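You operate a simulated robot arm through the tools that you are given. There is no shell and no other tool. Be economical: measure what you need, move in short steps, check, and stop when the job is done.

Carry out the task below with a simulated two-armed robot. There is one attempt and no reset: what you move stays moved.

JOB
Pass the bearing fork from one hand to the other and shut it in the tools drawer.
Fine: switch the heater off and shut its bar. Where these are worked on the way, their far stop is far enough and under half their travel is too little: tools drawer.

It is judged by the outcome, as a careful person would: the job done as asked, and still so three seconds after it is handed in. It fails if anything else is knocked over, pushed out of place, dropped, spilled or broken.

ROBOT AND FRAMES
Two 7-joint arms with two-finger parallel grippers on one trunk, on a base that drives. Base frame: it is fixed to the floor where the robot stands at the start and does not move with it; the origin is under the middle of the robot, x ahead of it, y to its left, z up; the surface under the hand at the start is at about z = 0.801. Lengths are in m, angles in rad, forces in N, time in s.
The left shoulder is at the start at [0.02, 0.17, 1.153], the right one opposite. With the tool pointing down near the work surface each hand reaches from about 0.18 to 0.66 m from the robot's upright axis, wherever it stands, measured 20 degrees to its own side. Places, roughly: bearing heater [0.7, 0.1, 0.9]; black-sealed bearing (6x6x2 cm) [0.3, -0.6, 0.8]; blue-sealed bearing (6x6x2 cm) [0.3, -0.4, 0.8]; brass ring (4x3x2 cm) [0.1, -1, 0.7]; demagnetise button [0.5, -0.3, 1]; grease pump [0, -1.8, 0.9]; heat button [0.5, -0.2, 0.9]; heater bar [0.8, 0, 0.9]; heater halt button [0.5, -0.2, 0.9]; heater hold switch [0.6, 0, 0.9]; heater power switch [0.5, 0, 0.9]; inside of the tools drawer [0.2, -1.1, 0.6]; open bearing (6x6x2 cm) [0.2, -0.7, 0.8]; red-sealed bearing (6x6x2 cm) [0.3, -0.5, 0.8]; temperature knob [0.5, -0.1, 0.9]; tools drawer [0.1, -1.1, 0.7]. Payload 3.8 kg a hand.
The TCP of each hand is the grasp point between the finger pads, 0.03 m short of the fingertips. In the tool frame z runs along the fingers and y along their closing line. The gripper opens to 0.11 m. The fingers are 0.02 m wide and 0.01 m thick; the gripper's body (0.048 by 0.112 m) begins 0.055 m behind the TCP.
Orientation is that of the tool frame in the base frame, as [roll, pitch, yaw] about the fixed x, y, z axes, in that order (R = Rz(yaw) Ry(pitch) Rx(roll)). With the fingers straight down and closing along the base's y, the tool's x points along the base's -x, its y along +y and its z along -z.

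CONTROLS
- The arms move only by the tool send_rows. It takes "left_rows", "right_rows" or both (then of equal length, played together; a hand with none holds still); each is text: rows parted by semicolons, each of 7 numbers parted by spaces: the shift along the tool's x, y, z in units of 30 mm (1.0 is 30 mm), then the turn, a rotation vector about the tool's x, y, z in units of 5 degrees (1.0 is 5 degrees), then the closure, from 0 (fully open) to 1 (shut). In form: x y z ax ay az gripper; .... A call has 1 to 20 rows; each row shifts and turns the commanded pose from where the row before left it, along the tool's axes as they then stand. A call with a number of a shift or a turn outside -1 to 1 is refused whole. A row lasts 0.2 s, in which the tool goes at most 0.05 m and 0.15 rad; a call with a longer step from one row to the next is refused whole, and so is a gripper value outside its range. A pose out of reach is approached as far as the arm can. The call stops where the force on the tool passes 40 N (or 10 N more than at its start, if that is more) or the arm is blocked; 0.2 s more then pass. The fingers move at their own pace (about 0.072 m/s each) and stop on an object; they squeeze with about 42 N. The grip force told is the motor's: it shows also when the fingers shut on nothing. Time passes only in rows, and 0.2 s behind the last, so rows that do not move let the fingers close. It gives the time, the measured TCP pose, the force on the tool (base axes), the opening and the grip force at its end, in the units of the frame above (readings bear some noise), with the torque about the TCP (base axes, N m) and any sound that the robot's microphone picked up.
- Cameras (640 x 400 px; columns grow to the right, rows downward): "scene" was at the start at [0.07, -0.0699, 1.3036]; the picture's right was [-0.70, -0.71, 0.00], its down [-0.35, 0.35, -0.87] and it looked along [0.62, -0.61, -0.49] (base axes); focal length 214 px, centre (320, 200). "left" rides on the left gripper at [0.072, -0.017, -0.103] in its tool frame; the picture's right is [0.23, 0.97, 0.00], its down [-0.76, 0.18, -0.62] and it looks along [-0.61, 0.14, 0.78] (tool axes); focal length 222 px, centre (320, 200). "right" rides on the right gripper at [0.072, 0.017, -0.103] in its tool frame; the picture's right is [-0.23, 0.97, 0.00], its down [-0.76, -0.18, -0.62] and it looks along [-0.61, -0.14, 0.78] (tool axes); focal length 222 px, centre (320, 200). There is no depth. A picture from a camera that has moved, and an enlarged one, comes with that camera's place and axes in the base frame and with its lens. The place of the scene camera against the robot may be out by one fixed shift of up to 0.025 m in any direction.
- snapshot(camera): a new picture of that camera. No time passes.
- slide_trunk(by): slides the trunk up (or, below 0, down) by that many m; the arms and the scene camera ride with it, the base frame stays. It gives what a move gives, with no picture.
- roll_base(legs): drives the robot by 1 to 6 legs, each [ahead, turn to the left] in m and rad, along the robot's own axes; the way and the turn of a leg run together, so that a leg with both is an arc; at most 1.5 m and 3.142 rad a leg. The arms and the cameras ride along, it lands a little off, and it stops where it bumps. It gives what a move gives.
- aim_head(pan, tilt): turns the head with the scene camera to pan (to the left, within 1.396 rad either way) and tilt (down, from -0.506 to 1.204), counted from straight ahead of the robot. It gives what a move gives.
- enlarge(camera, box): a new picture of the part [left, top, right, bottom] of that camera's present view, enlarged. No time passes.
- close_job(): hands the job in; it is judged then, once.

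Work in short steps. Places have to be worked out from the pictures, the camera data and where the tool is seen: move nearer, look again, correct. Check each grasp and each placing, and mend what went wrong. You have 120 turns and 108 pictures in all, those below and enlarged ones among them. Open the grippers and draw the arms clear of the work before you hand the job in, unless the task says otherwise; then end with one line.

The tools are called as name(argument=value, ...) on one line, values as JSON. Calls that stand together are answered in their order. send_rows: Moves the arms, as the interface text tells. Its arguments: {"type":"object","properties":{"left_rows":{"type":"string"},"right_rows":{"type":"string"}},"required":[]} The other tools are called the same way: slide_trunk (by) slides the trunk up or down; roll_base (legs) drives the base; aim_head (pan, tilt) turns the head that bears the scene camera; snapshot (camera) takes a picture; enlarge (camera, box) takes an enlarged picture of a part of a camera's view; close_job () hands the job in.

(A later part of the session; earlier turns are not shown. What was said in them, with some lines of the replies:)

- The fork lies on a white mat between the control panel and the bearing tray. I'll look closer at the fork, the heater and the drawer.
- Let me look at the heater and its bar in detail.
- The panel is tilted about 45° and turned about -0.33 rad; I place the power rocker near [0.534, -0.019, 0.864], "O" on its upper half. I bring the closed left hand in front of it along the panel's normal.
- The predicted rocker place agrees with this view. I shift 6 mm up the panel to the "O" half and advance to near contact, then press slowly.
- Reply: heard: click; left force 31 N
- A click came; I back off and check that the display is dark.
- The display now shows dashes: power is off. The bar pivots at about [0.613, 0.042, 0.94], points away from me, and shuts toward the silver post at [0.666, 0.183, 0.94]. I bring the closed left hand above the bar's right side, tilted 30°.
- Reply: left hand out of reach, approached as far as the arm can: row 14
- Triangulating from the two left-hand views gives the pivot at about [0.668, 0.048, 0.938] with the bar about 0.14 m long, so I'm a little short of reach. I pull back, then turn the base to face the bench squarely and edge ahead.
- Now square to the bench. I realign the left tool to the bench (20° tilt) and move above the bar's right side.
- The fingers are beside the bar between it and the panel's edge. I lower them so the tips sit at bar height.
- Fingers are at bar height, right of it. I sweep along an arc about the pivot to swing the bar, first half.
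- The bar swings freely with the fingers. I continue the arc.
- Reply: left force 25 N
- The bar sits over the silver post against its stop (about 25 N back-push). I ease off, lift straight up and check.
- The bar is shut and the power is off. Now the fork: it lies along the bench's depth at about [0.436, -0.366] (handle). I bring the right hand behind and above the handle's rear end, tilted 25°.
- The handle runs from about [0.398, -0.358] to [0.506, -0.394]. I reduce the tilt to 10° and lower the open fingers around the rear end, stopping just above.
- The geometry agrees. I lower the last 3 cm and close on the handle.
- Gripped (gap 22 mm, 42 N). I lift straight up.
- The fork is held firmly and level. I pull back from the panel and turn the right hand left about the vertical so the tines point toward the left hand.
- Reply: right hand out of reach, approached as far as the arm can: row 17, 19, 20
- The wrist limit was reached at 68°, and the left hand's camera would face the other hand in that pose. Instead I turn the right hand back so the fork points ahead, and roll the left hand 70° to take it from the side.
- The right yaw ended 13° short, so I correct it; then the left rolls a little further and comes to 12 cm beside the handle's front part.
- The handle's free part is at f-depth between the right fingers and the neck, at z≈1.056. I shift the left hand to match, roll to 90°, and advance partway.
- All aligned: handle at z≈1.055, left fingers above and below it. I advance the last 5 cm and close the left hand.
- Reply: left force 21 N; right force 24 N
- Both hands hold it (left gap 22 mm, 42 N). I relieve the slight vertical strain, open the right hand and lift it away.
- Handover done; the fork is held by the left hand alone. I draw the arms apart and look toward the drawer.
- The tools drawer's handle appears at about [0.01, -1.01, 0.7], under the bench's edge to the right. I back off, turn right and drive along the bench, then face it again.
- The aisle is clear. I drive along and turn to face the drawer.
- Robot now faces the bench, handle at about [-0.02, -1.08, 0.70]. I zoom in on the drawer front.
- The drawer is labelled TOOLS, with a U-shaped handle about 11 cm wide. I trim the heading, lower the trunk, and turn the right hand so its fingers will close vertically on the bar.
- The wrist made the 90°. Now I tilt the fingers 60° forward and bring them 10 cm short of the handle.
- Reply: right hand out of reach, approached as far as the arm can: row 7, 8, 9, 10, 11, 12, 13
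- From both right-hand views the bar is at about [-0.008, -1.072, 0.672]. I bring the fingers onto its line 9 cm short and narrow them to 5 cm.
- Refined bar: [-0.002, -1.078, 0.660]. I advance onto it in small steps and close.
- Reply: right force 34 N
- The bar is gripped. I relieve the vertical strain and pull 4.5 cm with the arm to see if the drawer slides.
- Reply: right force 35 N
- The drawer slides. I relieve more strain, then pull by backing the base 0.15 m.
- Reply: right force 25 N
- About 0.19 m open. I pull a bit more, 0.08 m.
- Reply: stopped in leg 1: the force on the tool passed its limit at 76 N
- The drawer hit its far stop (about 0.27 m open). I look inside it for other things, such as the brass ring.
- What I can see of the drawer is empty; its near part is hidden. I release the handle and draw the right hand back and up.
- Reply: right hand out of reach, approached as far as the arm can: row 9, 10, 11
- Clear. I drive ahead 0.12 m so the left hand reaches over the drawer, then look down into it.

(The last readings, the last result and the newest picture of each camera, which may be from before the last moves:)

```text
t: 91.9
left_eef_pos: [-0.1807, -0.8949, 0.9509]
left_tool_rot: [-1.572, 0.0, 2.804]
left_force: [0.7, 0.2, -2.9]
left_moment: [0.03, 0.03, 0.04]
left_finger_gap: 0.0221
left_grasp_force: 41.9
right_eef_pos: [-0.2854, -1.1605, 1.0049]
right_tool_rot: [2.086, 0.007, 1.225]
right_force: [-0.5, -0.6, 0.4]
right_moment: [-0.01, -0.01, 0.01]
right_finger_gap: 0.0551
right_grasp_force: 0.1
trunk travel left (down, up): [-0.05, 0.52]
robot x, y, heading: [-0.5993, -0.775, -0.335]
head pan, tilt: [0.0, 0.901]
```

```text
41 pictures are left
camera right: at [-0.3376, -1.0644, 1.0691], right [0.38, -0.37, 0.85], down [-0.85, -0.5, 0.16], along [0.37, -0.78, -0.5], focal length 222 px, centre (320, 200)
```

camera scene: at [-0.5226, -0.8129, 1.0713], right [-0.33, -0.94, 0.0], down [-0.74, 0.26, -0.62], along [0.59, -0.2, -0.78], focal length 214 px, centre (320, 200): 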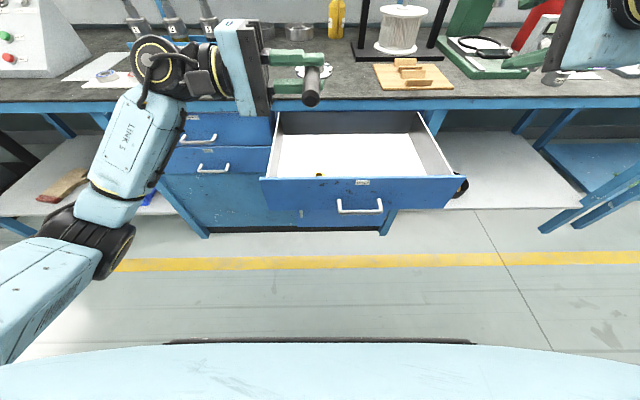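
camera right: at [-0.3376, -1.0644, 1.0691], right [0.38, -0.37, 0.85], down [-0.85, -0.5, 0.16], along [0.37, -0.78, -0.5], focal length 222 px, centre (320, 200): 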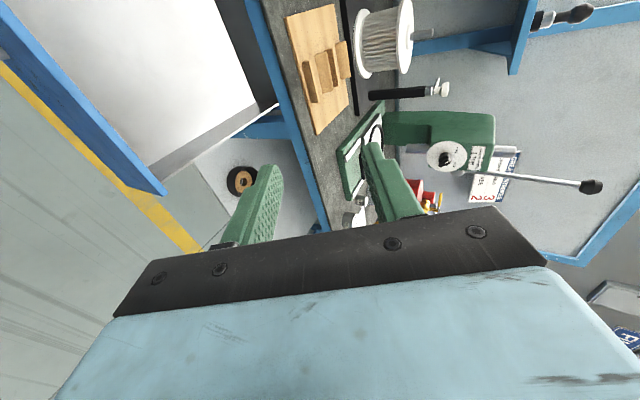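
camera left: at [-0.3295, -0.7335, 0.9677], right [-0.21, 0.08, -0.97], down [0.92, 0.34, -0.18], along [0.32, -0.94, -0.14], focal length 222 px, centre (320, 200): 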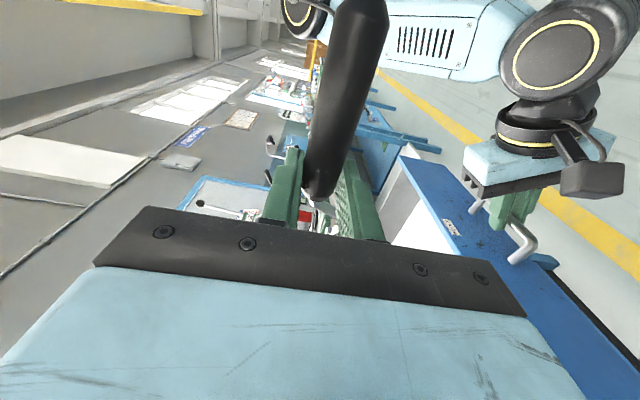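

The brass ring shows just inside the drawer's front, left of centre; I'll place the fork on the right half. I roll the left hand back to near vertical and move above the spot.

send_rows(left_rows="0 0 0 -1 0 0 1; 0 0 0 -1 0 0 1; 0 0 0 -1 0 0 1; 0 0 0 -1 0 0 1; 0 0 0 -1 0 0 1; 0 0 0 -1 0 0 1; 0 0 0 -1 0 0 1; 0 0 0 -1 0 0 1; 0 0 0 -1 0 0 1; 0 0 0 -1 0 0 1; 0 0 0 -1 0 0 1; 0 0 0 -1 0 0 1; 0 0 0 -1 0 0 1; 0 0 0 -1 0 0 1; -.7 -.71 .73 0 0 0 1; -.7 -.71 .73 0 0 0 1; -.7 -.71 .73 0 0 0 1; -.7 -.71 .73 0 0 0 1; -.7 -.71 .73 0 0 0 1; -.7 -.71 .73 0 0 0 1")

snapshot(camera="left")

snapshot(camera="scene")

```text
t: 96.1
left_eef_pos: [-0.1213, -1.0822, 0.8726]
left_tool_rot: [-2.794, 0.003, 2.803]
left_force: [0.9, 0.1, -3.0]
left_moment: [-0.03, 0.11, 0.0]
left_finger_gap: 0.022
left_grasp_force: 42.5
left hand out of reach, approached as far as the arm can: row 20
right_eef_pos: [-0.2853, -1.1614, 1.0061]
right_tool_rot: [2.085, 0.009, 1.224]
right_force: [0.7, 0.5, -1.0]
right_moment: [-0.03, 0.01, -0.01]
right_finger_gap: 0.0552
right_grasp_force: 0.1
trunk travel left (down, up): [-0.05, 0.52]
robot x, y, heading: [-0.601, -0.7726, -0.334]
head pan, tilt: [0.0, 0.901]
```

```text
40 pictures are left
camera left: at [-0.1841, -1.0402, 0.9749], right [0.09, 0.94, -0.33], down [0.84, 0.11, 0.53], along [0.53, -0.33, -0.78], focal length 222 px, centre (320, 200)
```

left: 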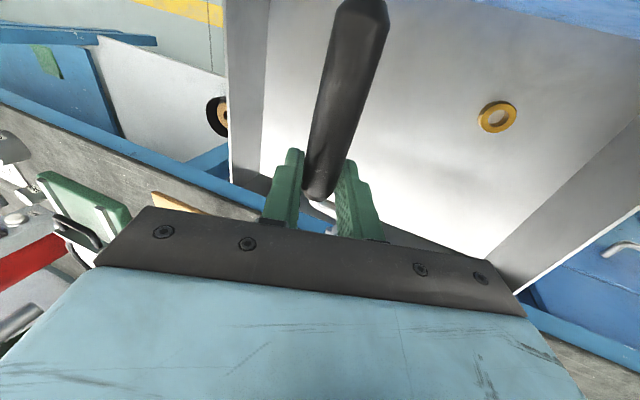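

```text
39 pictures are left
camera scene: at [-0.5223, -0.8124, 1.0713], right [-0.33, -0.94, 0.0], down [-0.74, 0.26, -0.62], along [0.59, -0.21, -0.78], focal length 214 px, centre (320, 200)
```

scene: 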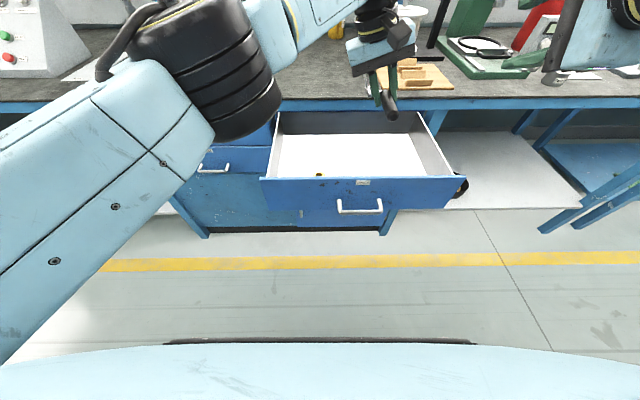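

The ring is at about [-0.105, -0.936, 0.632] on the drawer floor, 14 cm from the fork. I lower the fork straight down most of the way.

send_rows(left_rows="0 .342 .94 0 0 0 1; 0 .342 .94 0 0 0 1; 0 .342 .94 0 0 0 1; 0 .342 .94 0 0 0 1; 0 .342 .94 0 0 0 1; 0 .342 .94 0 0 0 1")

snapshot(camera="left")

snapshot(camera="scene")

```text
t: 97.5
left_eef_pos: [-0.124, -1.0848, 0.6944]
left_tool_rot: [-2.791, 0.005, 2.804]
left_force: [-2.2, -1.7, 9.3]
left_moment: [-0.26, -0.92, -0.18]
left_finger_gap: 0.0223
left_grasp_force: 42.1
right_eef_pos: [-0.2871, -1.1604, 1.0067]
right_tool_rot: [2.084, 0.007, 1.225]
right_force: [0.5, -1.0, 0.7]
right_moment: [-0.01, -0.01, 0.0]
right_finger_gap: 0.0551
right_grasp_force: 0.1
trunk travel left (down, up): [-0.05, 0.52]
robot x, y, heading: [-0.5982, -0.7744, -0.334]
head pan, tilt: [0.0, 0.901]
```

```text
38 pictures are left
camera left: at [-0.1861, -1.0422, 0.7953], right [0.09, 0.94, -0.34], down [0.84, 0.11, 0.53], along [0.53, -0.33, -0.78], focal length 222 px, centre (320, 200)
```

left: 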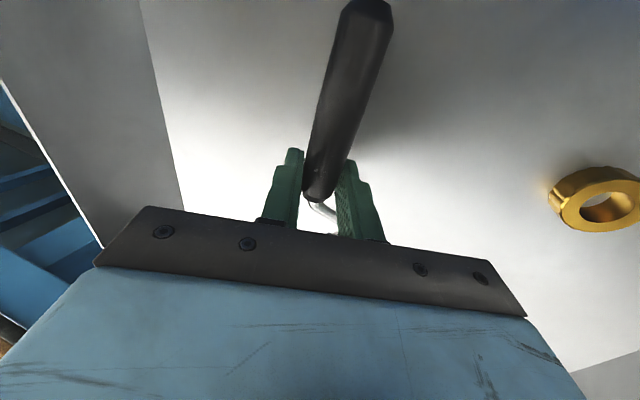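

```text
37 pictures are left
camera scene: at [-0.5241, -0.8126, 1.0716], right [-0.33, -0.94, 0.0], down [-0.74, 0.26, -0.62], along [0.59, -0.21, -0.78], focal length 214 px, centre (320, 200)
```

scene: 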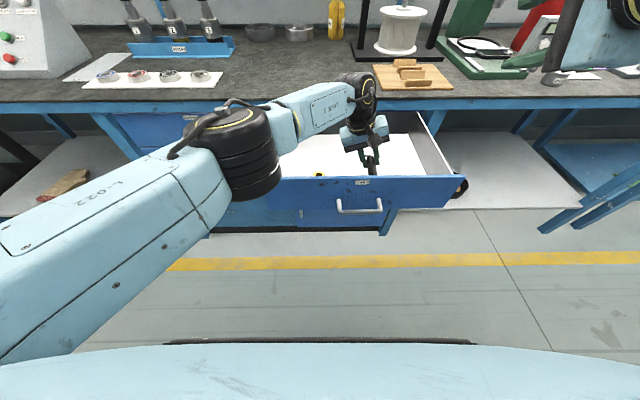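

The tines' edge touches the drawer floor (about 12 N up). I lift a little and roll the hand 30° so the fork lies flatter, then lower again.

send_rows(left_rows="0 -.15 -.4 0 0 0 1; 0 0 0 1 0 0 1; 0 0 0 1 0 0 1; 0 0 0 1 0 0 1; 0 0 0 1 0 0 1; 0 0 0 1 0 0 1; 0 0 0 1 0 0 1; 0 .25 .21 0 0 0 1; 0 .25 .21 0 0 0 1; 0 .13 .1 0 0 0 1; 0 .13 .1 0 0 0 1")

snapshot(camera="left")

```text
t: 99.9
left_eef_pos: [-0.1208, -1.0854, 0.6814]
left_tool_rot: [-2.261, 0.008, 2.805]
left_force: [1.3, 4.6, 35.0]
left_moment: [-0.32, -0.39, -0.03]
left_finger_gap: 0.0236
left_grasp_force: 42.0
right_eef_pos: [-0.2878, -1.159, 1.0076]
right_tool_rot: [2.083, 0.009, 1.223]
right_force: [-0.2, 0.2, 0.2]
right_moment: [0.0, 0.02, -0.01]
right_finger_gap: 0.0552
right_grasp_force: 0.2
trunk travel left (down, up): [-0.05, 0.52]
robot x, y, heading: [-0.5997, -0.7734, -0.336]
head pan, tilt: [0.0, 0.901]
```

```text
36 pictures are left
camera left: at [-0.1673, -0.9949, 0.7594], right [-0.01, 0.66, -0.75], down [0.91, 0.31, 0.26], along [0.41, -0.69, -0.6], focal length 222 px, centre (320, 200)
```

left: 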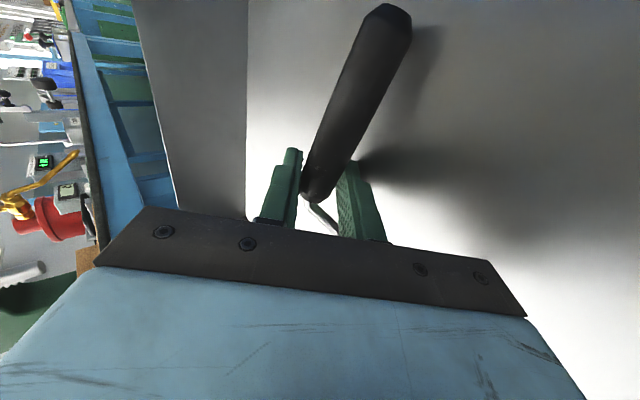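

The lower fingertip rests on the floor, with the fork just above it. I ease up 12 mm while opening, then withdraw along the fingers.

send_rows(left_rows="0 -.15 -.13 0 0 0 1; 0 -.16 -.13 0 0 0 .75; 0 0 0 0 0 0 .6; 0 0 0 0 0 0 .6; 0 0 -.3 0 0 0 .6; 0 0 -.5 0 0 0 .6; 0 0 -.6 0 0 0 .6")

snapshot(camera="left")

```text
t: 101.5
left_eef_pos: [-0.1129, -1.054, 0.7121]
left_tool_rot: [-2.271, -0.001, 2.806]
left_force: [-0.7, -0.5, 0.2]
left_moment: [0.04, 0.03, -0.04]
left_finger_gap: 0.0439
left_grasp_force: 0.2
right_eef_pos: [-0.2864, -1.1603, 1.0047]
right_tool_rot: [2.085, 0.008, 1.223]
right_force: [-0.4, -0.2, -0.2]
right_moment: [0.0, 0.03, 0.01]
right_finger_gap: 0.055
right_grasp_force: 0.1
trunk travel left (down, up): [-0.05, 0.52]
robot x, y, heading: [-0.6011, -0.7717, -0.333]
head pan, tilt: [0.0, 0.901]
```

```text
35 pictures are left
camera left: at [-0.1587, -0.9656, 0.7913], right [-0.01, 0.67, -0.74], down [0.91, 0.31, 0.27], along [0.41, -0.68, -0.61], focal length 222 px, centre (320, 200)
```

left: 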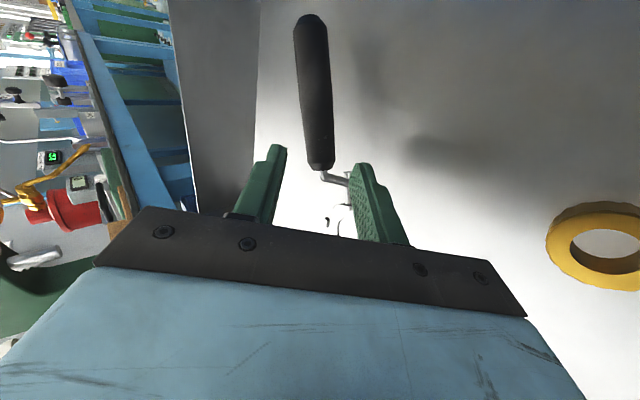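

The fork is free and lying on the drawer floor. I withdraw the left hand up and out, back toward the robot.

send_rows(left_rows="0 -.3 -.8 0 0 0 .6; 0 -.766 -.643 0 0 0 .6; 0 -.766 -.643 0 0 0 .6; 0 -.766 -.643 0 0 0 .6; 0 -.766 -.643 0 0 0 .6; 0 -.766 -.643 0 0 0 .6; 0 -.766 -.643 0 0 0 .6; 0 -.766 -.643 0 0 0 .6; .5 .5 -.6 0 0 0 .6; .5 .5 -.6 0 0 0 .6; .5 .5 -.6 0 0 0 .6; .5 .5 -.6 0 0 0 .6; .5 .5 -.6 0 0 0 .6; .5 .5 -.6 0 0 0 .6")

snapshot(camera="left")

snapshot(camera="scene")

```text
t: 104.5
left_eef_pos: [-0.1439, -0.8818, 0.9456]
left_tool_rot: [-2.269, -0.001, 2.805]
left_force: [-0.3, -0.5, 0.7]
left_moment: [0.01, 0.04, -0.01]
left_finger_gap: 0.0441
left_grasp_force: 0.1
right_eef_pos: [-0.2855, -1.1602, 1.0058]
right_tool_rot: [2.084, 0.007, 1.222]
right_force: [0.0, -0.5, 0.3]
right_moment: [-0.01, -0.02, -0.01]
right_finger_gap: 0.055
right_grasp_force: 0.0
trunk travel left (down, up): [-0.05, 0.52]
robot x, y, heading: [-0.6012, -0.775, -0.339]
head pan, tilt: [0.0, 0.901]
```

```text
34 pictures are left
camera left: at [-0.1906, -0.7931, 1.0246], right [-0.01, 0.67, -0.75], down [0.91, 0.31, 0.27], along [0.41, -0.68, -0.61], focal length 222 px, centre (320, 200)
```

left: 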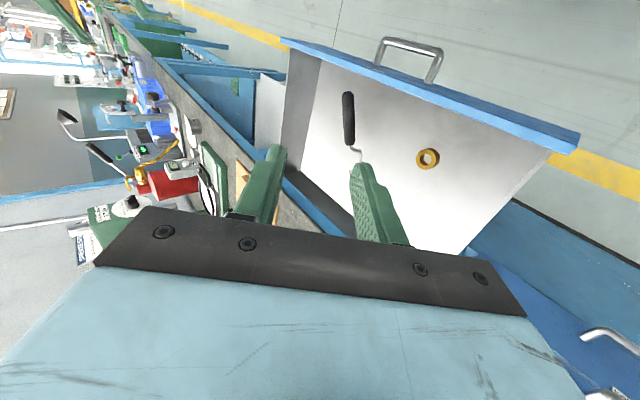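

```text
33 pictures are left
camera scene: at [-0.523, -0.8126, 1.0713], right [-0.33, -0.94, 0.0], down [-0.74, 0.26, -0.62], along [0.59, -0.21, -0.78], focal length 214 px, centre (320, 200)
```

scene: 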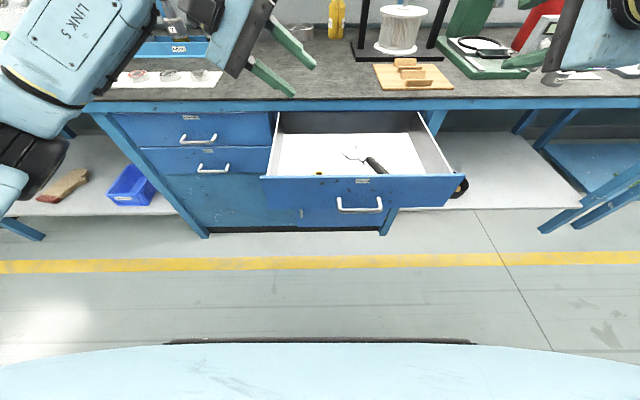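

The fork lies in the drawer with the ring undisturbed. To shut it, I back off slightly and bring the closed right hand in front of the drawer's face above the handle.

roll_base(legs=[[-0.12, 0]])

send_rows(right_rows=".63 -.893 .601 0 0 0 1; .63 -.893 .601 0 0 0 1; .63 -.893 .601 0 0 0 1; .63 -.893 .601 0 0 0 1; .63 -.893 .601 0 0 0 1; .63 -.893 .601 0 0 0 1; .63 -.893 .601 0 0 0 1; .63 -.893 .601 0 0 0 1; .63 -.893 .601 0 0 0 1")

snapshot(camera="right")

snapshot(camera="scene")

```text
t: 105.8
left_eef_pos: [-0.2569, -0.843, 0.9458]
left_tool_rot: [-2.271, -0.002, 2.805]
left_force: [-0.4, 0.5, 0.4]
left_moment: [0.04, 0.0, 0.01]
left_finger_gap: 0.0439
left_grasp_force: 0.0
right_eef_pos: [-0.3982, -1.1219, 1.0055]
right_tool_rot: [2.084, 0.006, 1.223]
right_force: [-1.0, 0.1, -1.2]
right_moment: [0.03, 0.0, -0.01]
right_finger_gap: 0.055
right_grasp_force: 0.1
trunk travel left (down, up): [-0.05, 0.52]
robot x, y, heading: [-0.712, -0.7345, -0.336]
head pan, tilt: [0.0, 0.901]
```

```text
t: 107.8
left_eef_pos: [-0.2551, -0.8432, 0.9462]
left_tool_rot: [-2.271, 0.0, 2.806]
left_force: [-0.1, 0.0, 0.0]
left_moment: [0.02, -0.01, 0.0]
left_finger_gap: 0.0438
left_grasp_force: 0.0
right_eef_pos: [-0.32, -0.9738, 0.7149]
right_tool_rot: [2.081, 0.005, 1.222]
right_force: [-0.1, 0.3, 0.0]
right_moment: [-0.03, 0.01, 0.0]
right_finger_gap: 0.0001
right_grasp_force: 37.4
trunk travel left (down, up): [-0.05, 0.52]
robot x, y, heading: [-0.7081, -0.7357, -0.339]
head pan, tilt: [0.0, 0.901]
```

```text
32 pictures are left
camera right: at [-0.3728, -0.8765, 0.7791], right [0.37, -0.37, 0.85], down [-0.85, -0.5, 0.16], along [0.37, -0.78, -0.5], focal length 222 px, centre (320, 200)
```

right: 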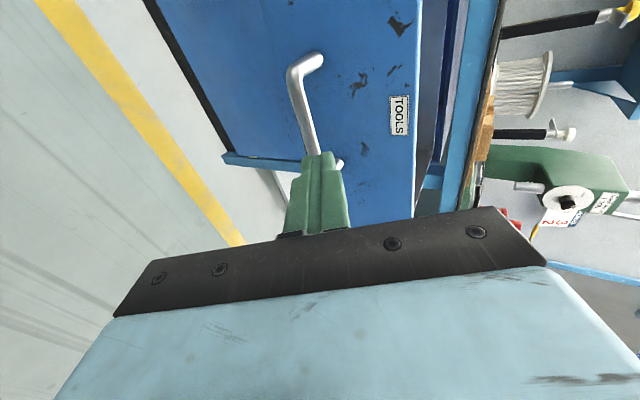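

```text
31 pictures are left
camera scene: at [-0.634, -0.7738, 1.0713], right [-0.33, -0.94, 0.0], down [-0.74, 0.26, -0.62], along [0.59, -0.21, -0.78], focal length 214 px, centre (320, 200)
```

scene: 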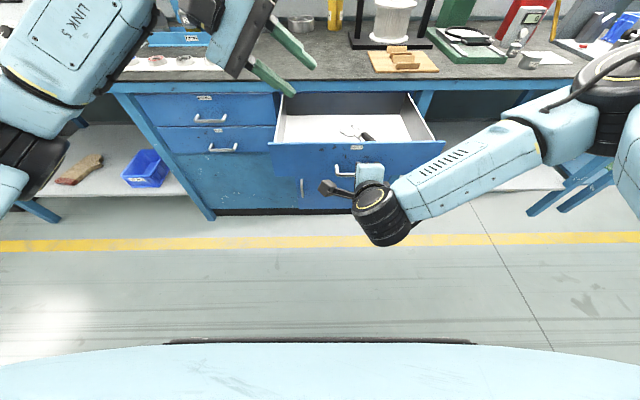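

The fingers face the drawer just above its handle. I push by driving ahead, first 0.18 m.

roll_base(legs=[[0.18, 0]])

snapshot(camera="scene")

snapshot(camera="right")

```text
t: 109.3
left_eef_pos: [-0.0841, -0.9001, 0.9463]
left_tool_rot: [-2.271, 0.001, 2.81]
left_force: [0.1, -0.1, -1.3]
left_moment: [0.02, -0.03, 0.01]
left_finger_gap: 0.044
left_grasp_force: 0.1
right_eef_pos: [-0.1496, -1.0308, 0.7146]
right_tool_rot: [2.085, 0.008, 1.226]
right_force: [1.2, 0.5, 0.1]
right_moment: [-0.03, -0.01, 0.02]
right_finger_gap: 0.0002
right_grasp_force: 37.8
trunk travel left (down, up): [-0.05, 0.52]
robot x, y, heading: [-0.5359, -0.7977, -0.332]
head pan, tilt: [0.0, 0.901]
```

```text
30 pictures are left
camera scene: at [-0.4634, -0.8327, 1.0713], right [-0.33, -0.95, 0.0], down [-0.74, 0.26, -0.62], along [0.59, -0.2, -0.78], focal length 214 px, centre (320, 200)
```

scene: 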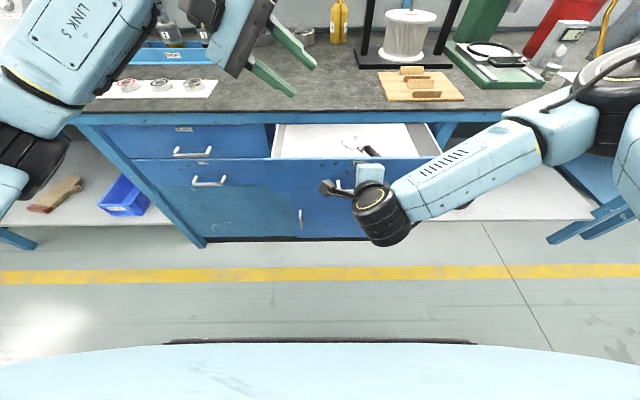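

```text
29 pictures are left
camera right: at [-0.2021, -0.934, 0.7789], right [0.38, -0.37, 0.85], down [-0.85, -0.5, 0.16], along [0.37, -0.78, -0.5], focal length 222 px, centre (320, 200)
```

right: 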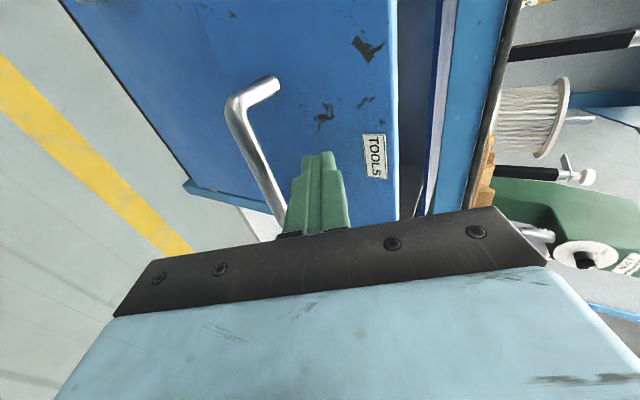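

The drawer is sliding in smoothly. I push on another 0.14 m.

roll_base(legs=[[0.14, 0]])

snapshot(camera="scene")

snapshot(camera="right")

```text
t: 110.6
left_eef_pos: [0.0443, -0.9445, 0.9449]
left_tool_rot: [-2.27, 0.0, 2.809]
left_force: [-0.6, -0.9, 0.8]
left_moment: [0.01, 0.0, 0.0]
left_finger_gap: 0.0438
left_grasp_force: 0.1
right_eef_pos: [-0.0203, -1.074, 0.7141]
right_tool_rot: [2.086, 0.007, 1.226]
right_force: [-0.8, 0.4, -0.3]
right_moment: [-0.02, 0.01, 0.0]
right_finger_gap: 0.0001
right_grasp_force: 37.6
trunk travel left (down, up): [-0.05, 0.52]
robot x, y, heading: [-0.411, -0.8408, -0.329]
head pan, tilt: [0.0, 0.901]
```

```text
28 pictures are left
camera scene: at [-0.3348, -0.8769, 1.0713], right [-0.33, -0.95, 0.0], down [-0.74, 0.26, -0.62], along [0.59, -0.2, -0.78], focal length 214 px, centre (320, 200)
```

scene: 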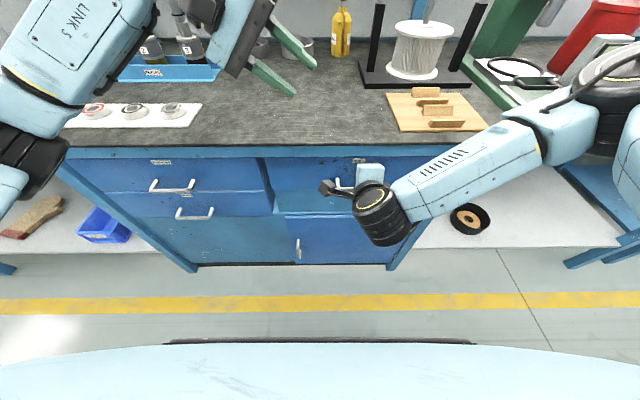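

```text
27 pictures are left
camera right: at [-0.0735, -0.9783, 0.7788], right [0.38, -0.37, 0.85], down [-0.85, -0.5, 0.16], along [0.37, -0.78, -0.5], focal length 222 px, centre (320, 200)
```

right: 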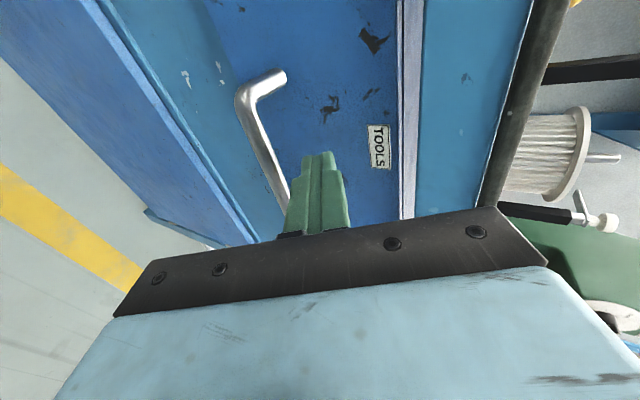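

Almost shut. I push forward with the arm until it meets the stop.

send_rows(right_rows="0 .167 .289 0 0 0 1; 0 .167 .289 0 0 0 1; 0 .167 .289 0 0 0 1; 0 .167 .289 0 0 0 1; 0 0 0 0 0 0 1")

snapshot(camera="right")

```text
t: 111.3
left_eef_pos: [0.0407, -0.9452, 0.9471]
left_tool_rot: [-2.27, 0.003, 2.809]
left_force: [0.0, 0.5, 0.8]
left_moment: [-0.03, -0.04, 0.04]
left_finger_gap: 0.0437
left_grasp_force: 0.0
right_eef_pos: [-0.0076, -1.0796, 0.7163]
right_tool_rot: [2.094, 0.006, 1.233]
right_force: [-21.9, 0.0, 14.1]
right_moment: [-0.03, -0.29, -0.05]
right_finger_gap: 0.0
right_grasp_force: 37.4
trunk travel left (down, up): [-0.05, 0.52]
robot x, y, heading: [-0.4107, -0.8379, -0.335]
head pan, tilt: [0.0, 0.901]
stopped in row 3 (right hand): the force on the tool passed its limit at 54 N (the readings are from after the stop); the commanded pose is now the measured one
```

```text
26 pictures are left
camera right: at [-0.0603, -0.9835, 0.7801], right [0.39, -0.37, 0.85], down [-0.85, -0.51, 0.16], along [0.37, -0.78, -0.51], focal length 222 px, centre (320, 200)
```

right: 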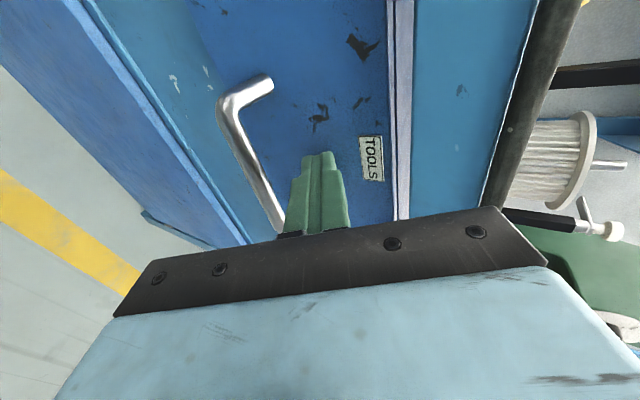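

Firm stop met at 54 N. I back the right hand off and inspect the front.

send_rows(right_rows="0 0 -1 0 0 0 1; 0 0 -1 0 0 0 1; 0 0 -1 0 0 0 1; 0 0 -1 0 0 0 1")

roll_base(legs=[[-0.2, 0]])

enlarge(camera="right", box=[200, 0, 560, 225])

snapshot(camera="scene")

```text
t: 112.3
left_eef_pos: [0.0431, -0.9451, 0.9458]
left_tool_rot: [-2.269, 0.002, 2.808]
left_force: [-0.6, -0.4, -0.5]
left_moment: [0.0, -0.03, -0.01]
left_finger_gap: 0.0439
left_grasp_force: 0.0
right_eef_pos: [-0.0975, -1.0412, 0.772]
right_tool_rot: [2.099, 0.009, 1.229]
right_force: [0.0, 0.6, 0.3]
right_moment: [0.02, 0.0, -0.02]
right_finger_gap: 0.0
right_grasp_force: 37.9
right hand out of reach, approached as far as the arm can: row 4
trunk travel left (down, up): [-0.05, 0.52]
robot x, y, heading: [-0.4127, -0.8371, -0.337]
head pan, tilt: [0.0, 0.901]
```

```text
t: 113.9
left_eef_pos: [-0.1417, -0.8829, 0.9466]
left_tool_rot: [-2.269, 0.0, 2.805]
left_force: [0.1, -0.4, -0.6]
left_moment: [0.0, -0.03, 0.0]
left_finger_gap: 0.044
left_grasp_force: 0.1
right_eef_pos: [-0.2822, -0.9788, 0.771]
right_tool_rot: [2.095, 0.009, 1.228]
right_force: [0.0, -0.3, 0.0]
right_moment: [0.02, -0.02, -0.01]
right_finger_gap: 0.0
right_grasp_force: 37.7
trunk travel left (down, up): [-0.05, 0.52]
robot x, y, heading: [-0.5957, -0.7748, -0.332]
head pan, tilt: [0.0, 0.901]
```

```text
1.78 times, centred on (380, 112) of right
camera zoom: at [-0.3337, -0.8829, 0.8368], right [0.39, -0.37, 0.84], down [-0.85, -0.5, 0.17], along [0.36, -0.78, -0.51], focal length 395 px, centre (213, 356)
```

zoom: 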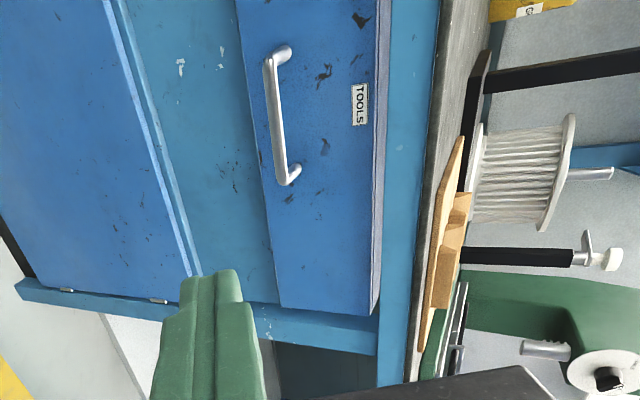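

```text
24 pictures are left
camera scene: at [-0.5197, -0.8133, 1.0714], right [-0.33, -0.94, 0.0], down [-0.74, 0.26, -0.62], along [0.59, -0.2, -0.78], focal length 214 px, centre (320, 200)
```

scene: 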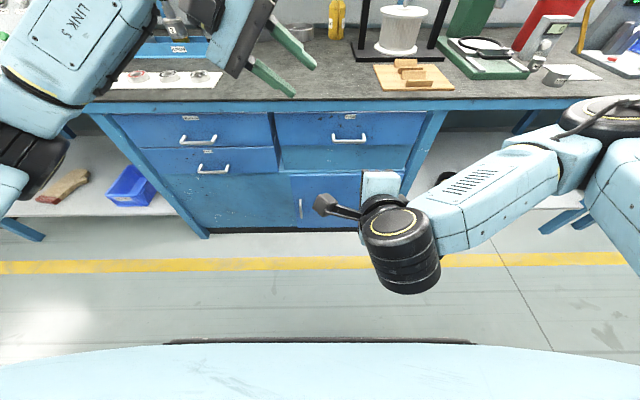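

enlarge(camera="scene", box=[120, 90, 450, 240])

```text
1.94 times, centred on (285, 165) of scene
camera zoom: at [-0.5197, -0.8133, 1.0714], right [-0.33, -0.94, 0.0], down [-0.74, 0.26, -0.62], along [0.59, -0.2, -0.78], focal length 416 px, centre (388, 268)
```

zoom: 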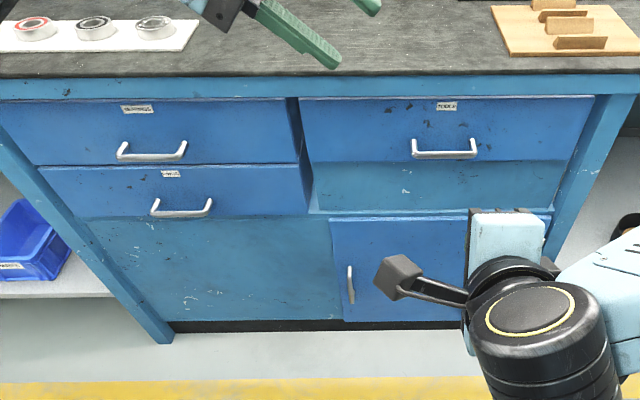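

The TOOLS drawer front lines up with its neighbour: shut, with the fork inside. I open both grippers, back away a little more and check once.

send_rows(right_rows="0 .5 -.3 0 0 0 .3; 0 .5 -.3 0 0 0 0; 0 .5 -.3 0 0 0 0; 0 0 0 0 0 0 0", left_rows="0 0 0 0 0 0 .3; 0 0 0 0 0 0 0; 0 0 0 0 0 0 0; 0 0 0 0 0 0 0")

roll_base(legs=[[-0.2, 0]])

snapshot(camera="scene")

aim_head(pan=0.7, tilt=0.3)

snapshot(camera="scene")

```text
t: 114.9
left_eef_pos: [-0.1416, -0.8821, 0.9463]
left_tool_rot: [-2.271, 0.001, 2.804]
left_force: [0.9, -0.4, -0.8]
left_moment: [0.01, 0.01, -0.04]
left_finger_gap: 0.11
left_grasp_force: 0.1
right_eef_pos: [-0.2698, -0.9745, 0.8234]
right_tool_rot: [2.097, 0.012, 1.227]
right_force: [-0.1, -0.9, -0.6]
right_moment: [-0.01, 0.01, -0.02]
right_finger_gap: 0.11
right_grasp_force: 0.0
right hand out of reach, approached as far as the arm can: row 1, 2, 3
trunk travel left (down, up): [-0.05, 0.52]
robot x, y, heading: [-0.595, -0.7772, -0.343]
head pan, tilt: [0.0, 0.901]
```

```text
t: 116.5
left_eef_pos: [-0.3287, -0.8184, 0.9459]
left_tool_rot: [-2.27, 0.001, 2.805]
left_force: [-0.6, 0.4, 1.2]
left_moment: [0.03, -0.02, -0.02]
left_finger_gap: 0.11
left_grasp_force: 0.0
right_eef_pos: [-0.4581, -0.9089, 0.823]
right_tool_rot: [2.098, 0.011, 1.226]
right_force: [0.4, -0.2, -0.6]
right_moment: [-0.02, 0.0, -0.01]
right_finger_gap: 0.1099
right_grasp_force: 0.0
trunk travel left (down, up): [-0.05, 0.52]
robot x, y, heading: [-0.7804, -0.7079, -0.338]
head pan, tilt: [0.0, 0.901]
```

```text
22 pictures are left
camera scene: at [-0.7074, -0.7478, 1.0714], right [-0.33, -0.94, 0.0], down [-0.74, 0.26, -0.62], along [0.59, -0.21, -0.78], focal length 214 px, centre (320, 200)
```

scene: 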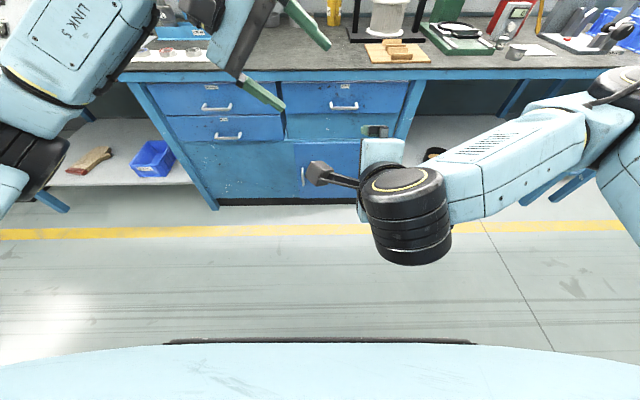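

```text
t: 117.5
left_eef_pos: [-0.3294, -0.8165, 0.9468]
left_tool_rot: [-2.271, 0.0, 2.805]
left_force: [0.7, -0.1, 0.6]
left_moment: [-0.03, -0.02, -0.02]
left_finger_gap: 0.1102
left_grasp_force: 0.1
right_eef_pos: [-0.458, -0.9096, 0.8226]
right_tool_rot: [2.096, 0.011, 1.225]
right_force: [-0.3, -0.6, 0.1]
right_moment: [0.02, -0.02, -0.04]
right_finger_gap: 0.1101
right_grasp_force: 0.0
trunk travel left (down, up): [-0.05, 0.52]
robot x, y, heading: [-0.7858, -0.7108, -0.339]
head pan, tilt: [0.7, 0.3]
```

```text
21 pictures are left
camera scene: at [-0.691, -0.6899, 1.1235], right [0.35, -0.94, 0.0], down [-0.28, -0.1, -0.96], along [0.89, 0.34, -0.3], focal length 214 px, centre (320, 200)
```

scene: 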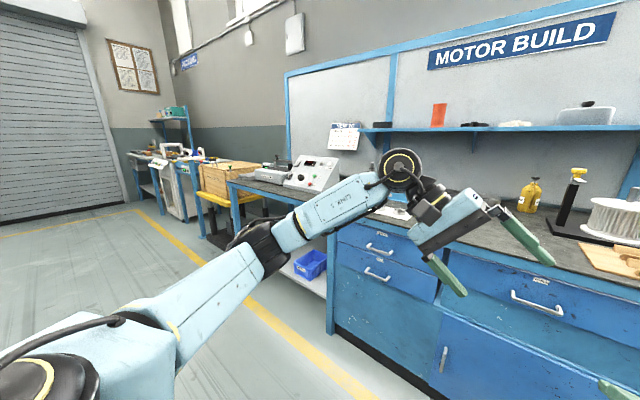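

Everything looks in order; one last check of the heater panel from here.

enlarge(camera="scene", box=[240, 140, 360, 215])

enlarge(camera="scene", box=[320, 210, 640, 400])

```text
5.33 times, centred on (300, 178) of scene
camera zoom: at [-0.691, -0.6899, 1.1235], right [0.35, -0.94, 0.0], down [-0.28, -0.1, -0.96], along [0.89, 0.34, -0.3], focal length 1144 px, centre (427, 320)
```

zoom: 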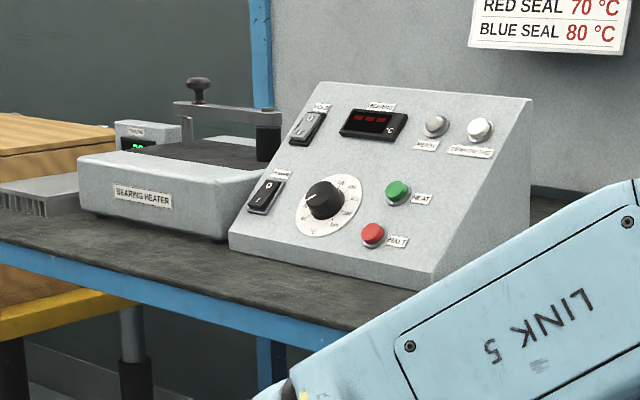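

```text
2.00 times, centred on (480, 305) of scene
camera zoom: at [-0.691, -0.6899, 1.1235], right [0.35, -0.94, 0.0], down [-0.28, -0.1, -0.96], along [0.89, 0.34, -0.3], focal length 429 px, centre (0, -10)
```

zoom: 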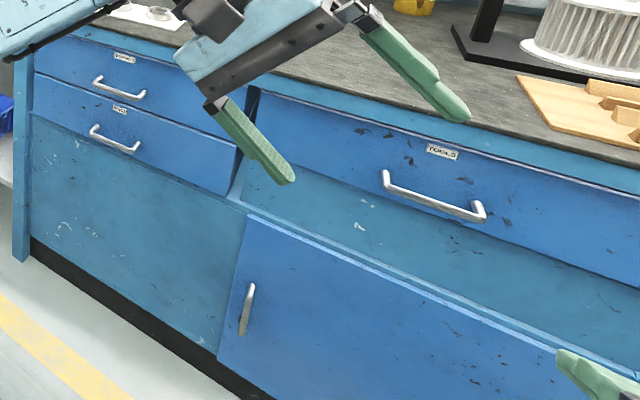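

The heater is off with its bar shut, and the drawer front lines up with its neighbours. I hand the job in.

close_job()

```text
The job is handed in.
```

The fork was passed from the right hand to the left and is shut in the tools drawer; the heater is switched off and its bar is shut.
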